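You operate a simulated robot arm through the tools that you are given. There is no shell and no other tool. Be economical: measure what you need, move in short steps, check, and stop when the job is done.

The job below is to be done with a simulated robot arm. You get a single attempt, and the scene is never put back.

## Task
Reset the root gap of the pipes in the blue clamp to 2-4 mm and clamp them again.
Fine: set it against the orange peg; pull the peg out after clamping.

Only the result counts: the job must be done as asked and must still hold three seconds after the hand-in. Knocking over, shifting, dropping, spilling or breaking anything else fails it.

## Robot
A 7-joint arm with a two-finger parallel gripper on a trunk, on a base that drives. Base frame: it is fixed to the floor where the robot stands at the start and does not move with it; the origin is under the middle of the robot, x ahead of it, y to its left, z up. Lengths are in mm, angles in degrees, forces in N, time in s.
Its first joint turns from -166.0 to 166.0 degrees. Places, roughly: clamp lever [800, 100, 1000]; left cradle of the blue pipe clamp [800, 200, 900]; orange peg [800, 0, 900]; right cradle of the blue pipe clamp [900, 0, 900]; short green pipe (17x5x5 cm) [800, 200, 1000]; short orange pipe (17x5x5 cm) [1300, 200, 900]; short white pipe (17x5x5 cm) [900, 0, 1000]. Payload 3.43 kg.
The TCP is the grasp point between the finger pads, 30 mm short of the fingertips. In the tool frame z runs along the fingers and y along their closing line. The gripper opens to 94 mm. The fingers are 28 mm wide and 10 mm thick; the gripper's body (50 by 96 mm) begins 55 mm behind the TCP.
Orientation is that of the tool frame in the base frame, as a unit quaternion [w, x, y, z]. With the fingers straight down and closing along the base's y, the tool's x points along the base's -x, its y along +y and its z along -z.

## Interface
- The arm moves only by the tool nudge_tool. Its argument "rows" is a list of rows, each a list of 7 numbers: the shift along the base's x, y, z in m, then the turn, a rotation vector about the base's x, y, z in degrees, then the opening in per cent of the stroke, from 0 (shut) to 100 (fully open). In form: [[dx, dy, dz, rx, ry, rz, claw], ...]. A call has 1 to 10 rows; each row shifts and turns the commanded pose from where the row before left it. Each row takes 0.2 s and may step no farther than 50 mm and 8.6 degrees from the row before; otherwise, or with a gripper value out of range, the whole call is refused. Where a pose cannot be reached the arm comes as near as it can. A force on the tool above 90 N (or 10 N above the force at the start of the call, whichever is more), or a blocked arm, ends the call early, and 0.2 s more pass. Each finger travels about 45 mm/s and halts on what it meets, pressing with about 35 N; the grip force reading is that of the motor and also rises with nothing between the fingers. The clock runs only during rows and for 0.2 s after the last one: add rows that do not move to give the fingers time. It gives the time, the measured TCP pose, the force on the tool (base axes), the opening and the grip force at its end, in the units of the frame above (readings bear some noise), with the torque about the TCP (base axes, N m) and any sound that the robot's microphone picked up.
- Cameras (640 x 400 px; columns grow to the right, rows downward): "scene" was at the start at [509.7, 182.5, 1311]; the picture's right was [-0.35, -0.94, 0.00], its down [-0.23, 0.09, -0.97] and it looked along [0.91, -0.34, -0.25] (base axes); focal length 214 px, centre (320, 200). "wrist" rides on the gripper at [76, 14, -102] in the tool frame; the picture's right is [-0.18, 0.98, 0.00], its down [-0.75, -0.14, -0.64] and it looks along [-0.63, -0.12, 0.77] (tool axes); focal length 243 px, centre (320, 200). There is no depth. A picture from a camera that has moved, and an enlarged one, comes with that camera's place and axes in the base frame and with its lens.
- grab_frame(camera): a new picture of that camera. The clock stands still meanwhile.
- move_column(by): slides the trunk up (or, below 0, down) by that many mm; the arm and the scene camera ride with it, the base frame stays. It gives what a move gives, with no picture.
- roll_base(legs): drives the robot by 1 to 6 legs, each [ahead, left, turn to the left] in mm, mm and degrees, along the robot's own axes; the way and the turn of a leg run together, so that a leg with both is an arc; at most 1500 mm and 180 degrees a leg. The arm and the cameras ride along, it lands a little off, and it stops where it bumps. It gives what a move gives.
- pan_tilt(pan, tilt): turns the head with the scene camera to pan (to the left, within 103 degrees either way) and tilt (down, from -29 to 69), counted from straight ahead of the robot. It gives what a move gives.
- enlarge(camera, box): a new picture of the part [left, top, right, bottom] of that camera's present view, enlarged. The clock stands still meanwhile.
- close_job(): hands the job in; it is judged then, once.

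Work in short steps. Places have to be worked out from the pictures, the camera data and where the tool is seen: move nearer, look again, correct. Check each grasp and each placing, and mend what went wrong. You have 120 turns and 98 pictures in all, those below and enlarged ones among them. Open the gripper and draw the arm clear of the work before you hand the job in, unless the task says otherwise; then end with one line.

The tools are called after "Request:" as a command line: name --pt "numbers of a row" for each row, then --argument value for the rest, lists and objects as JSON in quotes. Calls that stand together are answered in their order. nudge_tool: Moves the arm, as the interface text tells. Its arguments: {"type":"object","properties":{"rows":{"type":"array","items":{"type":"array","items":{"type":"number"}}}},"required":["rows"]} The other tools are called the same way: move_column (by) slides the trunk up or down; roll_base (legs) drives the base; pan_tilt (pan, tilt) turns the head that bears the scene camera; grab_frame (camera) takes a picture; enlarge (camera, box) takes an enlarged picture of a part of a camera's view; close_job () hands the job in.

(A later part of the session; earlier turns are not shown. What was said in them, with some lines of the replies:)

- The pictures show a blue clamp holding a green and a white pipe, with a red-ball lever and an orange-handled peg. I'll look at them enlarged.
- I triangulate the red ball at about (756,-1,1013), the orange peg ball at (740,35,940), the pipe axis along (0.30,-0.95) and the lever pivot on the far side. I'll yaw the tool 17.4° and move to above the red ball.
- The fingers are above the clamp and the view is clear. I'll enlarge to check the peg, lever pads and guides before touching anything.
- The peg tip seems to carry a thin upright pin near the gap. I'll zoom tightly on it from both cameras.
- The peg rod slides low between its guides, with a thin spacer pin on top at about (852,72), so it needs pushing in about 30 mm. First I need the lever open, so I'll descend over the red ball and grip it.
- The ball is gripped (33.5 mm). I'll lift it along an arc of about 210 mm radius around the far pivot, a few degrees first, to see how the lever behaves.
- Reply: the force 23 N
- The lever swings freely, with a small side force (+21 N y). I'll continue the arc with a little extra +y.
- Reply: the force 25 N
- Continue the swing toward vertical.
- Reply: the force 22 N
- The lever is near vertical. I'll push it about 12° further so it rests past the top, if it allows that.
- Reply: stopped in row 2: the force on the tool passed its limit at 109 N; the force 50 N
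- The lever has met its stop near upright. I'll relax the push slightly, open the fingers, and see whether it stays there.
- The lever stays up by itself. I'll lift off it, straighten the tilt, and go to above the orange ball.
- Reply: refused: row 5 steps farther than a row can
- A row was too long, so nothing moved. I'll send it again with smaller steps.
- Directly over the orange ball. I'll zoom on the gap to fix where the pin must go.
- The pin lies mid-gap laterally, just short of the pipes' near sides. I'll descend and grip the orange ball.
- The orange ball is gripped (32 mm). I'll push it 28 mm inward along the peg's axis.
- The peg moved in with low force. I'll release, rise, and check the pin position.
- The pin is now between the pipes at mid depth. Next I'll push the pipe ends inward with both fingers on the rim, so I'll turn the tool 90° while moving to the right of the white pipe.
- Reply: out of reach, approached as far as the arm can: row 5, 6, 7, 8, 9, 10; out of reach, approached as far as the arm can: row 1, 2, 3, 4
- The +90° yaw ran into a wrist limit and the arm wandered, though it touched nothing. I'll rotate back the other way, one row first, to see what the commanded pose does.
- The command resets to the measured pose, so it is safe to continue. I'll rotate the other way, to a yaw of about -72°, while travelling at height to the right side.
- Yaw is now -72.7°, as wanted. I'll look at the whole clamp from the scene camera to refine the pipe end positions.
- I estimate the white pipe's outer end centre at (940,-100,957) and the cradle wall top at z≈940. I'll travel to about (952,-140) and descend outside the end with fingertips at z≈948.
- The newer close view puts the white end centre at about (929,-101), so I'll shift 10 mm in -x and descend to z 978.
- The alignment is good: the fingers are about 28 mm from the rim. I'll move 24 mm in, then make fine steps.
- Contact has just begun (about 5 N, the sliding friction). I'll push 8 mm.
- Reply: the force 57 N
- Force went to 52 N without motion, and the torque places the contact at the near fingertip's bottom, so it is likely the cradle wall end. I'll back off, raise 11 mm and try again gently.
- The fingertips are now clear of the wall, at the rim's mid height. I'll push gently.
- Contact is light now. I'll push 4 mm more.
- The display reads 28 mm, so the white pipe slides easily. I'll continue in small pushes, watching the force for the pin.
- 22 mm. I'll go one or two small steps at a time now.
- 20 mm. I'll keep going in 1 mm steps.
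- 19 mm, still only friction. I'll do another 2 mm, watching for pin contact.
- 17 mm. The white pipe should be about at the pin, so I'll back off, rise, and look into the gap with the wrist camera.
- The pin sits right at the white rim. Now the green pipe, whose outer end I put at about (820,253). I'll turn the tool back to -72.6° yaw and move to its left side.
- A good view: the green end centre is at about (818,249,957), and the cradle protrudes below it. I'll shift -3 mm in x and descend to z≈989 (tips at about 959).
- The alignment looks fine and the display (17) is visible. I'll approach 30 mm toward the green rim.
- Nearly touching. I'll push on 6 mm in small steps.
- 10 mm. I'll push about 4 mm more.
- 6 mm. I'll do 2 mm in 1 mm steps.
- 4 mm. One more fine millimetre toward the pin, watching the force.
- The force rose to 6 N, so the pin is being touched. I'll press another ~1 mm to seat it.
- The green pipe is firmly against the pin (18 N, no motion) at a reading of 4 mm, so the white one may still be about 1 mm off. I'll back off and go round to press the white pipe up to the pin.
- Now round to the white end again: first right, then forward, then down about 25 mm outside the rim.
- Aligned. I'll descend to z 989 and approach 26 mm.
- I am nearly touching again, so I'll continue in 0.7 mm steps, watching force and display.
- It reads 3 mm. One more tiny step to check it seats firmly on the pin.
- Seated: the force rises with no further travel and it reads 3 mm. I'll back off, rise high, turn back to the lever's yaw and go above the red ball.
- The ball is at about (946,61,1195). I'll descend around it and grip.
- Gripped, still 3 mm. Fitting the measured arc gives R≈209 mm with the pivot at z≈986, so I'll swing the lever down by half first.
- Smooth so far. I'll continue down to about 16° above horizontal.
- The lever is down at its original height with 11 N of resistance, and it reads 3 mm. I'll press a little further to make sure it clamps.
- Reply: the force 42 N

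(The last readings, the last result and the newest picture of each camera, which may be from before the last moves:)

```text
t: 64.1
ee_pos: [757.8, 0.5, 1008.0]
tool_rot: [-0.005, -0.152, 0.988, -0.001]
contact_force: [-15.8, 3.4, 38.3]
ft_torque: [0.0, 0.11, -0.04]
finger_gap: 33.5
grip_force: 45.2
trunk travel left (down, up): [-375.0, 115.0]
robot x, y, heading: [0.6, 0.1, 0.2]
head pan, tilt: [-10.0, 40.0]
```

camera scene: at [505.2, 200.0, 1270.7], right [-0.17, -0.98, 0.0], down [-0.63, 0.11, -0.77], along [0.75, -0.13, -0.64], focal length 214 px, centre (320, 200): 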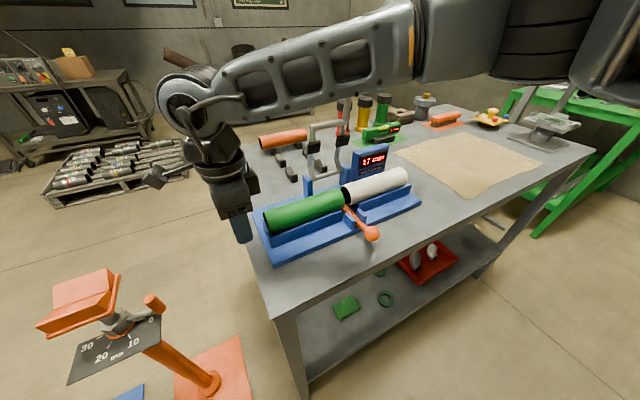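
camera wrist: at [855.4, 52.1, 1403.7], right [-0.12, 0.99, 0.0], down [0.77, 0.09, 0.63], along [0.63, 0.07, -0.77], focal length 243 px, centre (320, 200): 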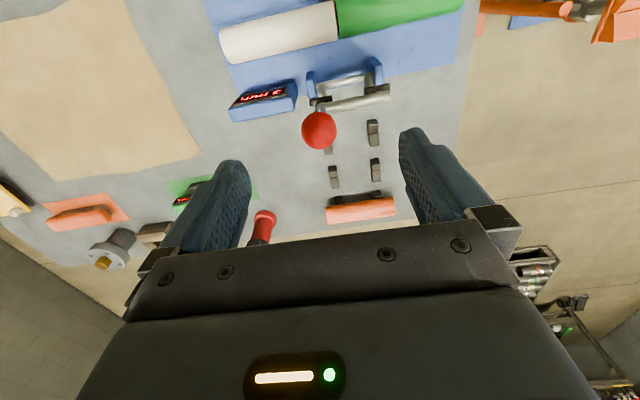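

It is firm at 38 N and at or below its original height. I'll release the ball, rise and check that it stays down.

Request:
nudge_tool --pt "0 0 0.003 0 0 0 20" --pt "0 0 0.002 0 0 0 50" --pt "0 0 0 0 0 0 80" --pt "0 0 0 0 0 0 100" --pt "0 0 0 0 0 0 100" --pt "0 0 0.045 0 0 0 100" --pt "0 0 0.045 0 0 0 100" --pt "-0.03 0 0.035 0 0 0 100"

Request:
enlarge --camera "scene" --box '[250, 140, 430, 260]'

Request:
grab_frame --camera "wrist"

```text
t: 65.9
ee_pos: [728.5, 1.3, 1133.5]
tool_rot: [-0.007, -0.152, 0.988, 0.0]
contact_force: [0.9, -0.3, 0.5]
ft_torque: [-0.03, 0.01, 0.03]
finger_gap: 94.2
grip_force: 0.1
trunk travel left (down, up): [-375.0, 115.0]
robot x, y, heading: [-1.0, -2.9, -0.3]
head pan, tilt: [-10.0, 40.0]
```

```text
3.33 times, centred on (340, 200) of scene
camera zoom: at [505.7, 200.1, 1270.3], right [-0.17, -0.98, 0.0], down [-0.63, 0.11, -0.77], along [0.75, -0.13, -0.64], focal length 715 px, centre (253, 200)
```

zoom: 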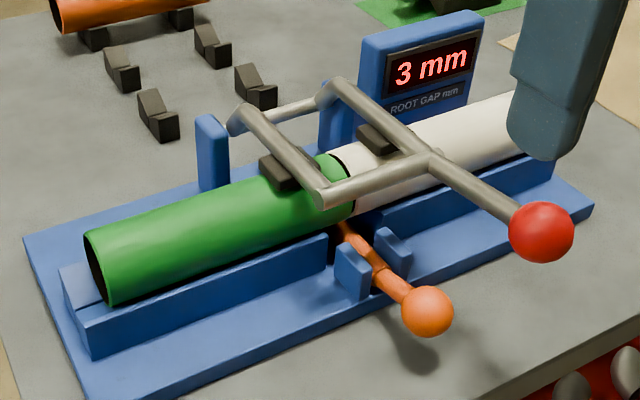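

```text
28 pictures are left
camera wrist: at [653.0, -8.2, 1236.5], right [-0.12, 0.99, 0.0], down [0.77, 0.09, 0.63], along [0.63, 0.07, -0.78], focal length 243 px, centre (320, 200)
```

wrist: 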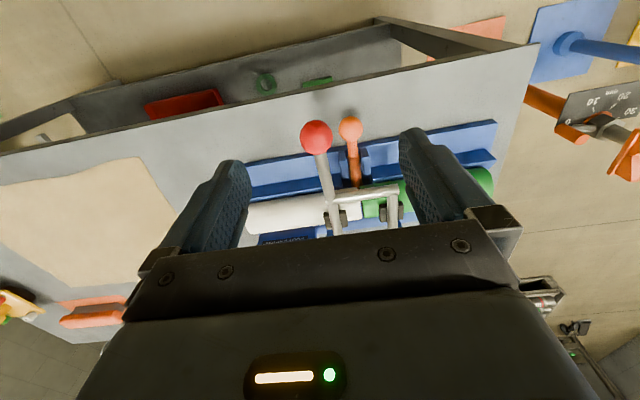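

The lever is back in exactly its original closed position and the display holds 3 mm. To pull the peg without hitting the lever I'll approach its ball with the tool pitched about 65° forward. First I retreat a little and pitch the tool up there, to see if it is reachable.

Request:
nudge_tool --pt "-0.012 0.001 0 2.44 -7.75 0 60" --pt "-0.012 0.001 0 2.44 -7.75 0 60" --pt "-0.012 0.001 0 2.44 -7.75 0 55" --pt "-0.012 0.001 0 2.44 -7.75 0 55" --pt "-0.012 0.001 0 2.44 -7.75 0 55" --pt "-0.01 0.001 0 2.44 -7.75 0 55" --pt "-0.005 0 0 2.44 -7.75 0 55" --pt "-0.005 0 0 2.44 -7.75 0 55"

Request:
grab_frame --camera "wrist"

Request:
grab_frame --camera "scene"

```text
t: 67.7
ee_pos: [768.1, -14.9, 1147.1]
tool_rot: [0.527, -0.128, 0.836, 0.082]
contact_force: [0.3, 0.1, 0.0]
ft_torque: [-0.02, 0.02, -0.01]
finger_gap: 51.6
grip_force: 0.1
out of reach, approached as far as the arm can: row 4, 5, 6, 7, 8
trunk travel left (down, up): [-375.0, 115.0]
robot x, y, heading: [-0.9, -2.0, -0.2]
head pan, tilt: [-10.0, 40.0]
```

```text
27 pictures are left
camera wrist: at [643.6, -39.1, 1121.6], right [-0.22, 0.96, 0.17], down [-0.2, -0.21, 0.96], along [0.95, 0.18, 0.24], focal length 243 px, centre (320, 200)
```

wrist: 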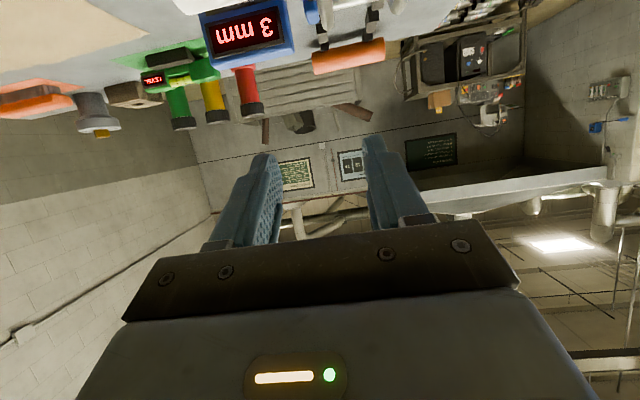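

```text
26 pictures are left
camera scene: at [505.3, 200.1, 1270.7], right [-0.17, -0.98, 0.0], down [-0.63, 0.11, -0.77], along [0.75, -0.13, -0.64], focal length 214 px, centre (320, 200)
```

scene: 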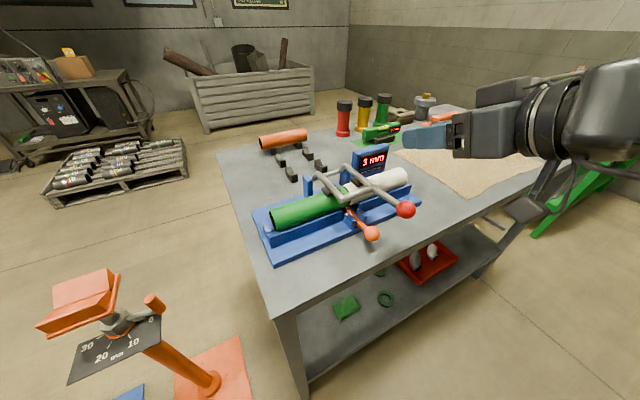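

Too close to the body for that pitch, so I'd like to drive back about 200 mm. First I'll check that the space behind is free.

Request:
pan_tilt --pan 103 --tilt 40

Request:
grab_frame --camera "scene"

Request:
pan_tilt --pan -103 --tilt 40

Request:
grab_frame --camera "scene"

```text
t: 69.6
ee_pos: [766.4, -16.4, 1146.4]
tool_rot: [0.525, -0.129, 0.837, 0.083]
contact_force: [0.3, 0.2, 0.6]
ft_torque: [0.02, 0.0, 0.0]
finger_gap: 51.6
grip_force: 0.1
trunk travel left (down, up): [-375.0, 115.0]
robot x, y, heading: [-0.9, -0.6, 0.2]
head pan, tilt: [103.0, 40.0]
```

```text
25 pictures are left
camera scene: at [402.5, 297.6, 1270.6], right [0.97, 0.22, 0.0], down [0.14, -0.63, -0.77], along [-0.17, 0.75, -0.64], focal length 214 px, centre (320, 200)
```

scene: 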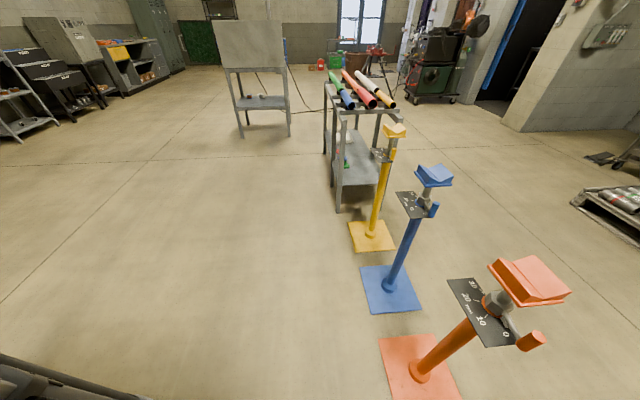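

```text
t: 72.6
ee_pos: [766.7, -15.0, 1146.7]
tool_rot: [0.525, -0.129, 0.837, 0.082]
contact_force: [-0.4, 0.2, 0.4]
ft_torque: [0.02, 0.01, -0.03]
finger_gap: 51.9
grip_force: 0.2
trunk travel left (down, up): [-375.0, 115.0]
robot x, y, heading: [-2.5, -1.3, -0.1]
head pan, tilt: [-103.0, 40.0]
```

```text
24 pictures are left
camera scene: at [402.5, 131.9, 1270.6], right [-0.97, 0.22, 0.0], down [0.14, 0.63, -0.77], along [-0.17, -0.75, -0.64], focal length 214 px, centre (320, 200)
```

scene: 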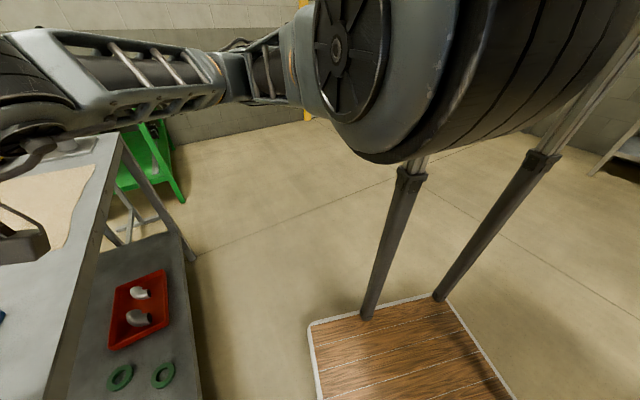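

The floor behind is clear; the wooden platform is the robot's own base. I'll drive back 200 mm and look again.

Request:
roll_base --legs '[[-200, 0, 0]]'

Request:
pan_tilt --pan -10 --tilt 35

Request:
grab_frame --camera "scene"

```text
t: 74.2
ee_pos: [567.2, -19.1, 1146.1]
tool_rot: [0.527, -0.126, 0.837, 0.081]
contact_force: [0.2, 0.3, -0.6]
ft_torque: [-0.01, -0.02, 0.03]
finger_gap: 51.7
grip_force: 0.1
trunk travel left (down, up): [-375.0, 115.0]
robot x, y, heading: [-197.9, 5.1, -0.3]
head pan, tilt: [-103.0, 40.0]
```

```text
t: 75.9
ee_pos: [566.4, -18.9, 1147.4]
tool_rot: [0.525, -0.127, 0.838, 0.081]
contact_force: [0.2, -0.7, -0.2]
ft_torque: [0.01, 0.01, 0.05]
finger_gap: 51.6
grip_force: 0.1
trunk travel left (down, up): [-375.0, 115.0]
robot x, y, heading: [-204.2, 0.5, -0.3]
head pan, tilt: [-10.0, 35.0]
```

```text
23 pictures are left
camera scene: at [309.4, 196.9, 1278.1], right [-0.18, -0.98, 0.0], down [-0.56, 0.1, -0.82], along [0.81, -0.15, -0.57], focal length 214 px, centre (320, 200)
```

scene: 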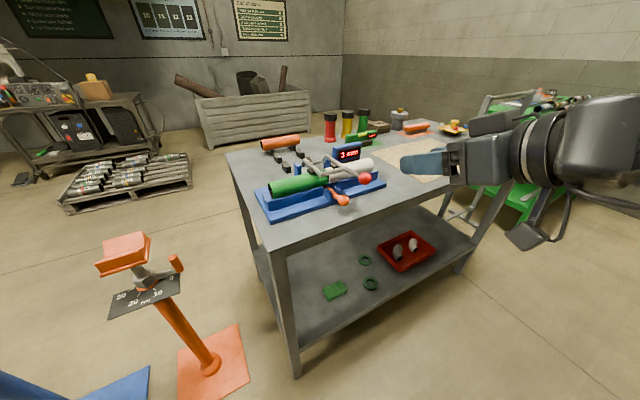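

The tool orientation now matches the wanted 65° pitch. I'll zoom to re-measure the peg ball from here.

Request:
enlarge --camera "scene" --box '[250, 130, 400, 220]'

```text
4.27 times, centred on (325, 175) of scene
camera zoom: at [309.4, 196.9, 1278.1], right [-0.18, -0.98, 0.0], down [-0.56, 0.1, -0.82], along [0.81, -0.15, -0.57], focal length 915 px, centre (299, 307)
```

zoom: 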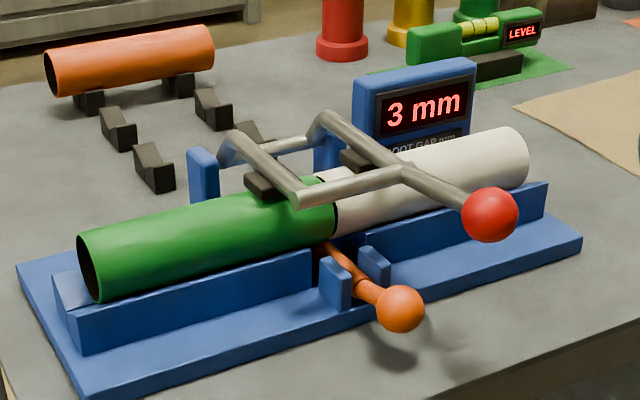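

I estimate the ball at about (773,45,936). I'll lower to the approach line 120 mm behind it, clear of the table edge and the red ball.

Request:
nudge_tool --pt "0 0 -0.04 0 0 0 60" --pt "0 0 -0.04 0 0 0 60" --pt "0 0 -0.04 0 0 0 60" --pt "0 0.005 -0.04 0 0 0 60" --pt "0.035 0.009 0 0 0 0 60" --pt "0.035 0.009 0 0 0 0 60" --pt "0.033 0.008 0 0 0 0 60"

Request:
grab_frame --camera "wrist"

Request:
enlarge --camera "scene" --box '[250, 120, 450, 240]'

```text
t: 77.5
ee_pos: [669.6, 9.2, 983.4]
tool_rot: [0.527, -0.125, 0.837, 0.08]
contact_force: [-0.5, 0.6, -0.3]
ft_torque: [0.01, 0.01, -0.01]
finger_gap: 56.5
grip_force: 0.1
trunk travel left (down, up): [-375.0, 115.0]
robot x, y, heading: [-198.8, -2.0, -0.5]
head pan, tilt: [-10.0, 35.0]
```

```text
21 pictures are left
camera wrist: at [545.6, -13.8, 958.6], right [-0.21, 0.96, 0.17], down [-0.2, -0.21, 0.96], along [0.96, 0.17, 0.24], focal length 243 px, centre (320, 200)
```

wrist: 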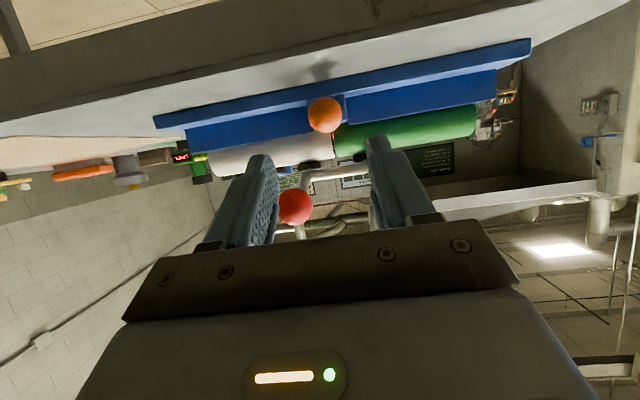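

```text
3.20 times, centred on (350, 180) of scene
camera zoom: at [309.1, 196.8, 1278.2], right [-0.18, -0.98, 0.0], down [-0.56, 0.1, -0.82], along [0.81, -0.15, -0.57], focal length 686 px, centre (224, 264)
```

zoom: 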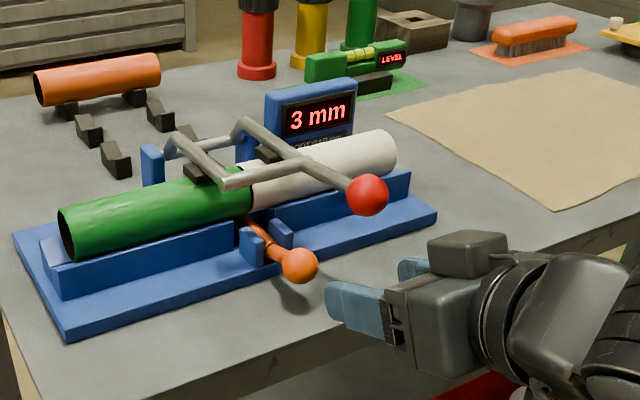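

The wrist view gives the ball at (773,44,938), consistent. I'll advance to about 12 mm short of its centre so the fingertips stay off the guide posts.

Request:
nudge_tool --pt "0.031 0.0099 -0.0143 0 0 0 60" --pt "0.031 0.0099 -0.0143 0 0 0 60" --pt "0.016 0.005 -0.0072 0 0 0 60" --pt "0.015 0.0049 -0.0072 0 0 0 60"

Request:
grab_frame --camera "wrist"

Request:
enlarge --camera "scene" --box '[270, 130, 420, 230]'

```text
t: 78.5
ee_pos: [759.7, 40.9, 942.3]
tool_rot: [0.525, -0.127, 0.838, 0.081]
contact_force: [-0.3, -0.5, -0.1]
ft_torque: [-0.01, 0.0, 0.01]
finger_gap: 56.5
grip_force: 0.1
trunk travel left (down, up): [-375.0, 115.0]
robot x, y, heading: [-204.1, 4.2, -0.3]
head pan, tilt: [-10.0, 35.0]
```

```text
19 pictures are left
camera wrist: at [637.3, 17.2, 918.0], right [-0.21, 0.96, 0.17], down [-0.2, -0.21, 0.96], along [0.96, 0.17, 0.24], focal length 243 px, centre (320, 200)
```

wrist: 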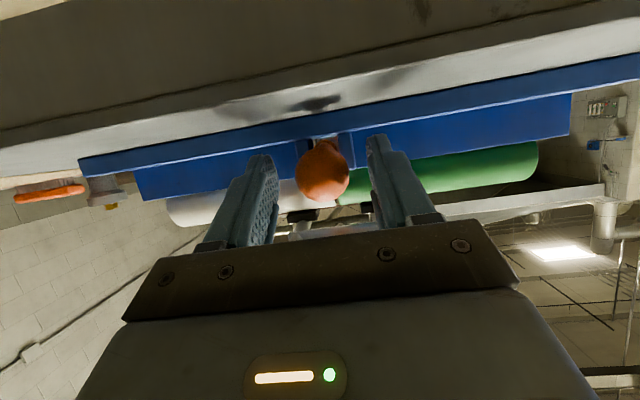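

```text
4.00 times, centred on (345, 180) of scene
camera zoom: at [309.3, 196.8, 1278.2], right [-0.18, -0.98, 0.0], down [-0.56, 0.1, -0.82], along [0.81, -0.15, -0.57], focal length 858 px, centre (220, 280)
```

zoom: 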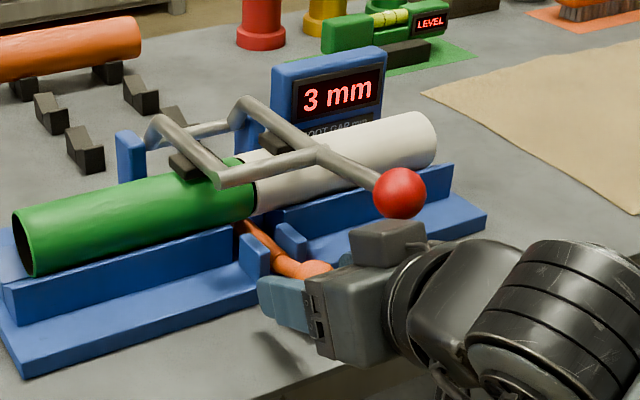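

The ball is centred between the fingers with no contact forces. I'll close on it.

Request:
nudge_tool --pt "0 0 0 0 0 0 15" --pt "0 0 0 0 0 0 15" --pt "0 0 0 0 0 0 15" --pt "0 0 0 0 0 0 15"

```text
t: 79.5
ee_pos: [761.0, 41.8, 942.0]
tool_rot: [0.526, -0.127, 0.837, 0.081]
contact_force: [-2.0, 5.0, 0.7]
ft_torque: [0.03, -0.02, 0.06]
finger_gap: 30.8
grip_force: 45.0
trunk travel left (down, up): [-375.0, 115.0]
robot x, y, heading: [-201.0, -0.1, -0.2]
head pan, tilt: [-10.0, 35.0]
```

The ball is gripped (31 mm). I'll pull the peg straight back about 28 mm along its axis.

Request:
nudge_tool --pt "-0.0067 -0.0021 0 0 0 0 10" --pt "-0.0067 -0.0021 0 0 0 0 10" --pt "-0.0067 -0.0021 0 0 0 0 10" --pt "-0.0067 -0.0021 0 0 0 0 10" --pt "0 0 0 0 0 0 10"

Request:
enlarge --camera "scene" --box '[270, 130, 420, 230]'

```text
t: 80.7
ee_pos: [736.0, 33.9, 942.6]
tool_rot: [0.524, -0.125, 0.838, 0.079]
contact_force: [0.5, 2.0, -1.7]
ft_torque: [-0.05, 0.21, 0.0]
finger_gap: 30.5
grip_force: 44.8
trunk travel left (down, up): [-375.0, 115.0]
robot x, y, heading: [-202.4, -2.1, 0.0]
head pan, tilt: [-10.0, 35.0]
```

```text
4.00 times, centred on (345, 180) of scene
camera zoom: at [309.5, 197.0, 1278.1], right [-0.18, -0.98, 0.0], down [-0.56, 0.1, -0.82], along [0.81, -0.15, -0.57], focal length 858 px, centre (220, 280)
```

zoom: 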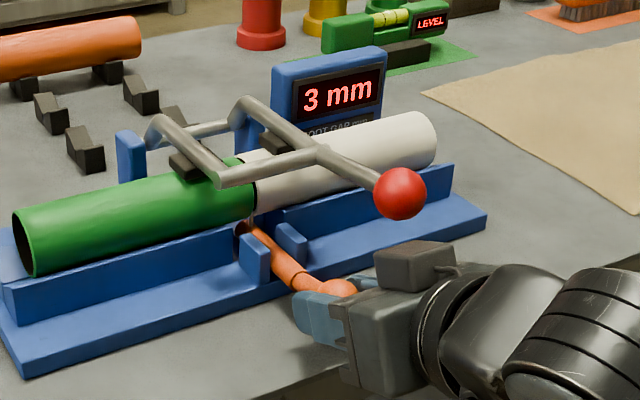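

The peg moved back freely and the gap still reads 3 mm. I'll pull 8 mm more, gently, so the pin is well out.

Request:
nudge_tool --pt "-0.0038 -0.0012 0 0 0 0 10" --pt "-0.0038 -0.0012 0 0 0 0 10" --pt "0 0 0 0 0 0 10"

Request:
enlarge --camera "scene" --box '[300, 160, 370, 220]'

```text
t: 81.5
ee_pos: [729.6, 31.3, 942.5]
tool_rot: [0.525, -0.127, 0.838, 0.081]
contact_force: [-1.9, 1.1, -8.0]
ft_torque: [-0.01, 0.1, 0.06]
finger_gap: 30.6
grip_force: 45.4
trunk travel left (down, up): [-375.0, 115.0]
robot x, y, heading: [-197.9, 1.5, -0.5]
head pan, tilt: [-10.0, 35.0]
```

```text
6.67 times, centred on (335, 190) of scene
camera zoom: at [309.5, 197.0, 1278.0], right [-0.18, -0.98, 0.0], down [-0.56, 0.1, -0.82], along [0.81, -0.15, -0.57], focal length 1430 px, centre (220, 267)
```

zoom: 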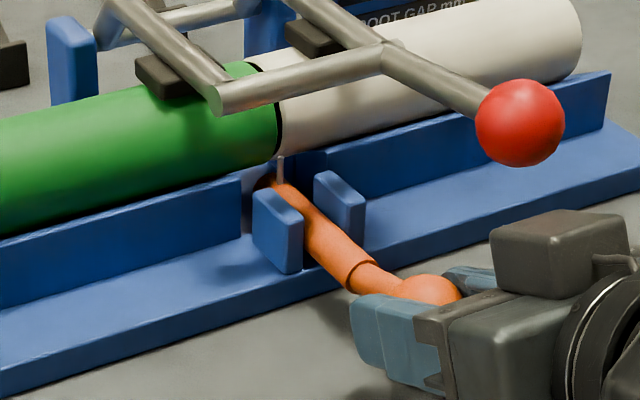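

The pin is clear of the pipes, further out than where it was parked at the start, and the rod is still in its guides. I'll open and back straight off.

Request:
nudge_tool --pt "0 0 0 0 0 0 40" --pt "0 0 0 0 0 0 60" --pt "0 0 0 0 0 0 65" --pt "-0.03 -0.0096 0.014 0 0 0 65" --pt "-0.035 -0.011 0.016 0 0 0 65" --pt "-0.035 -0.011 0.016 0 0 0 65"

Request:
enlarge --camera "scene" --box '[250, 120, 400, 230]'

Request:
enlarge --camera "wrist" --box '[240, 60, 420, 220]'

```text
t: 82.9
ee_pos: [629.1, 2.7, 989.4]
tool_rot: [0.525, -0.126, 0.838, 0.08]
contact_force: [-0.1, 0.2, -1.1]
ft_torque: [0.02, -0.01, 0.0]
finger_gap: 61.3
grip_force: 0.0
trunk travel left (down, up): [-375.0, 115.0]
robot x, y, heading: [-202.5, 1.0, -0.2]
head pan, tilt: [-10.0, 35.0]
```

```text
3.64 times, centred on (325, 175) of scene
camera zoom: at [309.7, 197.4, 1277.9], right [-0.18, -0.98, 0.0], down [-0.56, 0.1, -0.82], along [0.81, -0.15, -0.57], focal length 780 px, centre (302, 291)
```

zoom: 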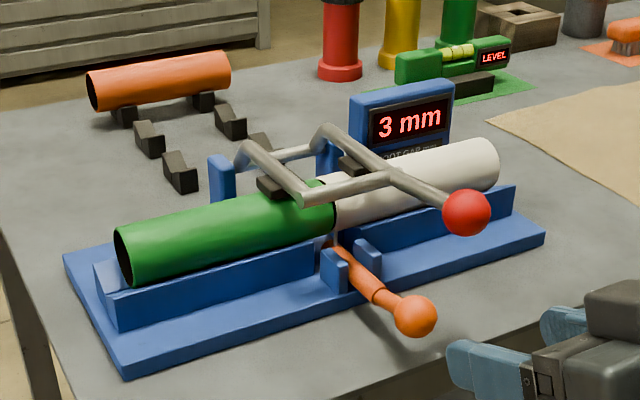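

```text
2.50 times, centred on (330, 140) of wrist
camera zoom: at [506.6, -21.4, 965.5], right [-0.21, 0.96, 0.17], down [-0.2, -0.21, 0.96], along [0.96, 0.17, 0.23], focal length 606 px, centre (295, 350)
```

zoom: 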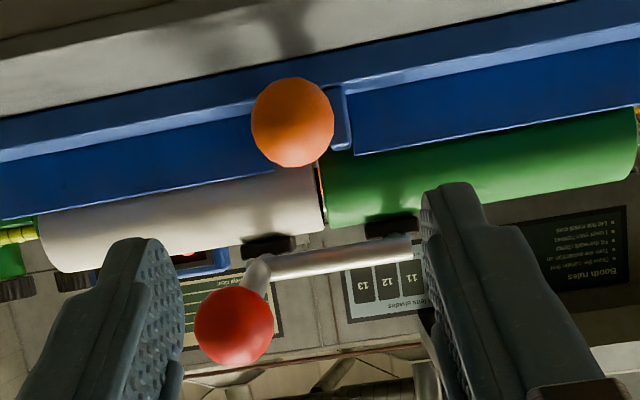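

The peg stays in its guides and the display holds 3 mm. The ball is only about back at its starting position, so I'll regrip and draw it slightly further for margin, checking for an end stop.

Request:
nudge_tool --pt "0.035 0.011 -0.016 0 0 0 65" --pt "0.035 0.011 -0.016 0 0 0 65" --pt "0.03 0.0096 -0.014 0 0 0 65" --pt "0 0 0 0 0 0 15" --pt "0 0 0 0 0 0 10" --pt "0 0 0 0 0 0 10" --pt "0 0 0 0 0 0 10"

Request:
nudge_tool --pt "-0.0038 -0.0012 0 0 0 0 10" --pt "-0.0038 -0.0012 0 0 0 0 10" --pt "0 0 0 0 0 0 10"

Request:
enlarge --camera "scene" --box '[300, 160, 370, 220]'

```text
t: 84.5
ee_pos: [729.3, 30.9, 945.6]
tool_rot: [0.525, -0.126, 0.837, 0.081]
contact_force: [0.9, 2.9, -2.1]
ft_torque: [0.01, 0.0, 0.01]
finger_gap: 30.6
grip_force: 45.2
trunk travel left (down, up): [-375.0, 115.0]
robot x, y, heading: [-199.1, 0.8, -0.3]
head pan, tilt: [-10.0, 35.0]
```

```text
t: 85.3
ee_pos: [721.8, 28.9, 945.5]
tool_rot: [0.527, -0.127, 0.837, 0.081]
contact_force: [38.6, 13.7, 8.7]
ft_torque: [0.15, -0.44, 0.02]
finger_gap: 30.9
grip_force: 45.4
trunk travel left (down, up): [-375.0, 115.0]
robot x, y, heading: [-201.4, 1.6, -0.2]
head pan, tilt: [-10.0, 35.0]
```

```text
6.67 times, centred on (335, 190) of scene
camera zoom: at [310.3, 197.4, 1277.9], right [-0.18, -0.98, 0.0], down [-0.56, 0.1, -0.82], along [0.81, -0.15, -0.57], focal length 1430 px, centre (220, 267)
```

zoom: 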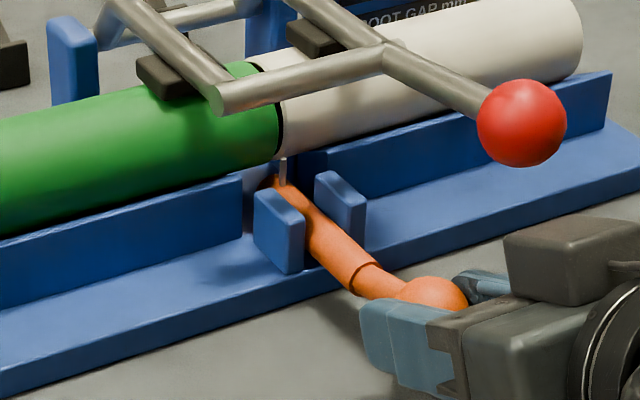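

A 40 N resistance shows the peg is at its outer end stop, so it is fully out. I'll relax the pull, release and draw the arm clear.

Request:
nudge_tool --pt "0.004 0.0013 0 0 0 0 10" --pt "0 0 0 0 0 0 40" --pt "0 0 0 0 0 0 60" --pt "0 0 0 0 0 0 70" --pt "-0.03 -0.0096 0.014 0 0 0 70" --pt "-0.035 -0.011 0.016 0 0 0 70" --pt "-0.035 -0.011 0.016 0 0 0 70" --pt "-0.03 0 0.03 0 0 0 70" --pt "0 0 0.045 0 0 0 100" --pt "0 0 0.045 0 0 0 100"

Request:
enlarge --camera "scene" --box '[250, 120, 400, 230]'

Request:
grab_frame --camera "scene"

```text
t: 87.5
ee_pos: [593.9, -6.7, 1109.6]
tool_rot: [0.525, -0.126, 0.838, 0.08]
contact_force: [0.2, 0.2, -0.6]
ft_torque: [0.03, 0.02, 0.04]
finger_gap: 93.6
grip_force: 0.0
trunk travel left (down, up): [-375.0, 115.0]
robot x, y, heading: [-203.2, 0.9, -0.2]
head pan, tilt: [-10.0, 35.0]
```

```text
3.64 times, centred on (325, 175) of scene
camera zoom: at [309.5, 196.9, 1277.9], right [-0.18, -0.98, 0.0], down [-0.56, 0.1, -0.82], along [0.81, -0.15, -0.57], focal length 780 px, centre (302, 291)
```

zoom: 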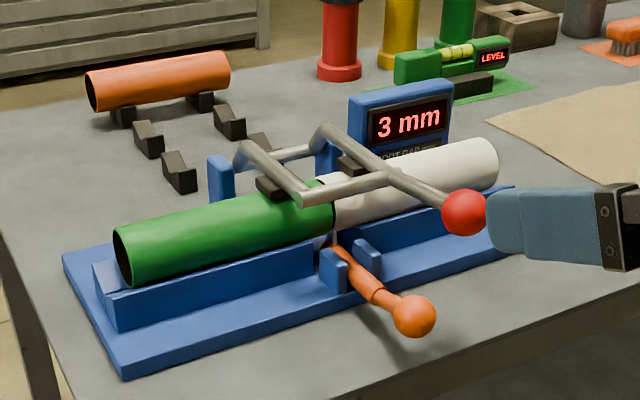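

```text
11 pictures are left
camera scene: at [309.5, 196.9, 1277.9], right [-0.18, -0.98, 0.0], down [-0.56, 0.1, -0.82], along [0.81, -0.15, -0.57], focal length 214 px, centre (320, 200)
```

scene: 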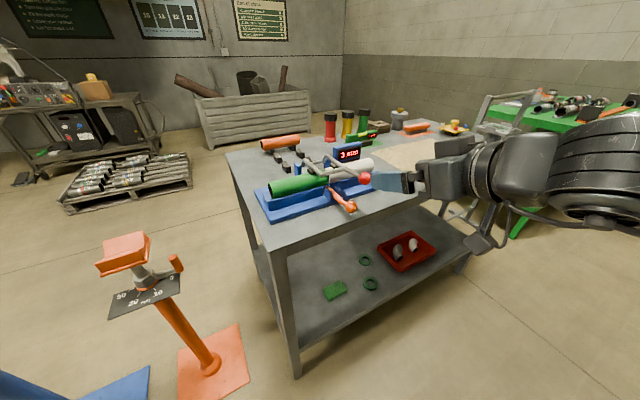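

The lever is down, the gap reads 3 mm, the peg is at its outer stop, and the open gripper is clear of the work. I'm handing in.

Request:
close_job

```text
The job is handed in.
```

The root gap in the blue clamp was set against the orange peg and reads 3 mm; the pipes are clamped again, the peg is pulled out to its stop, and the job is handed in.
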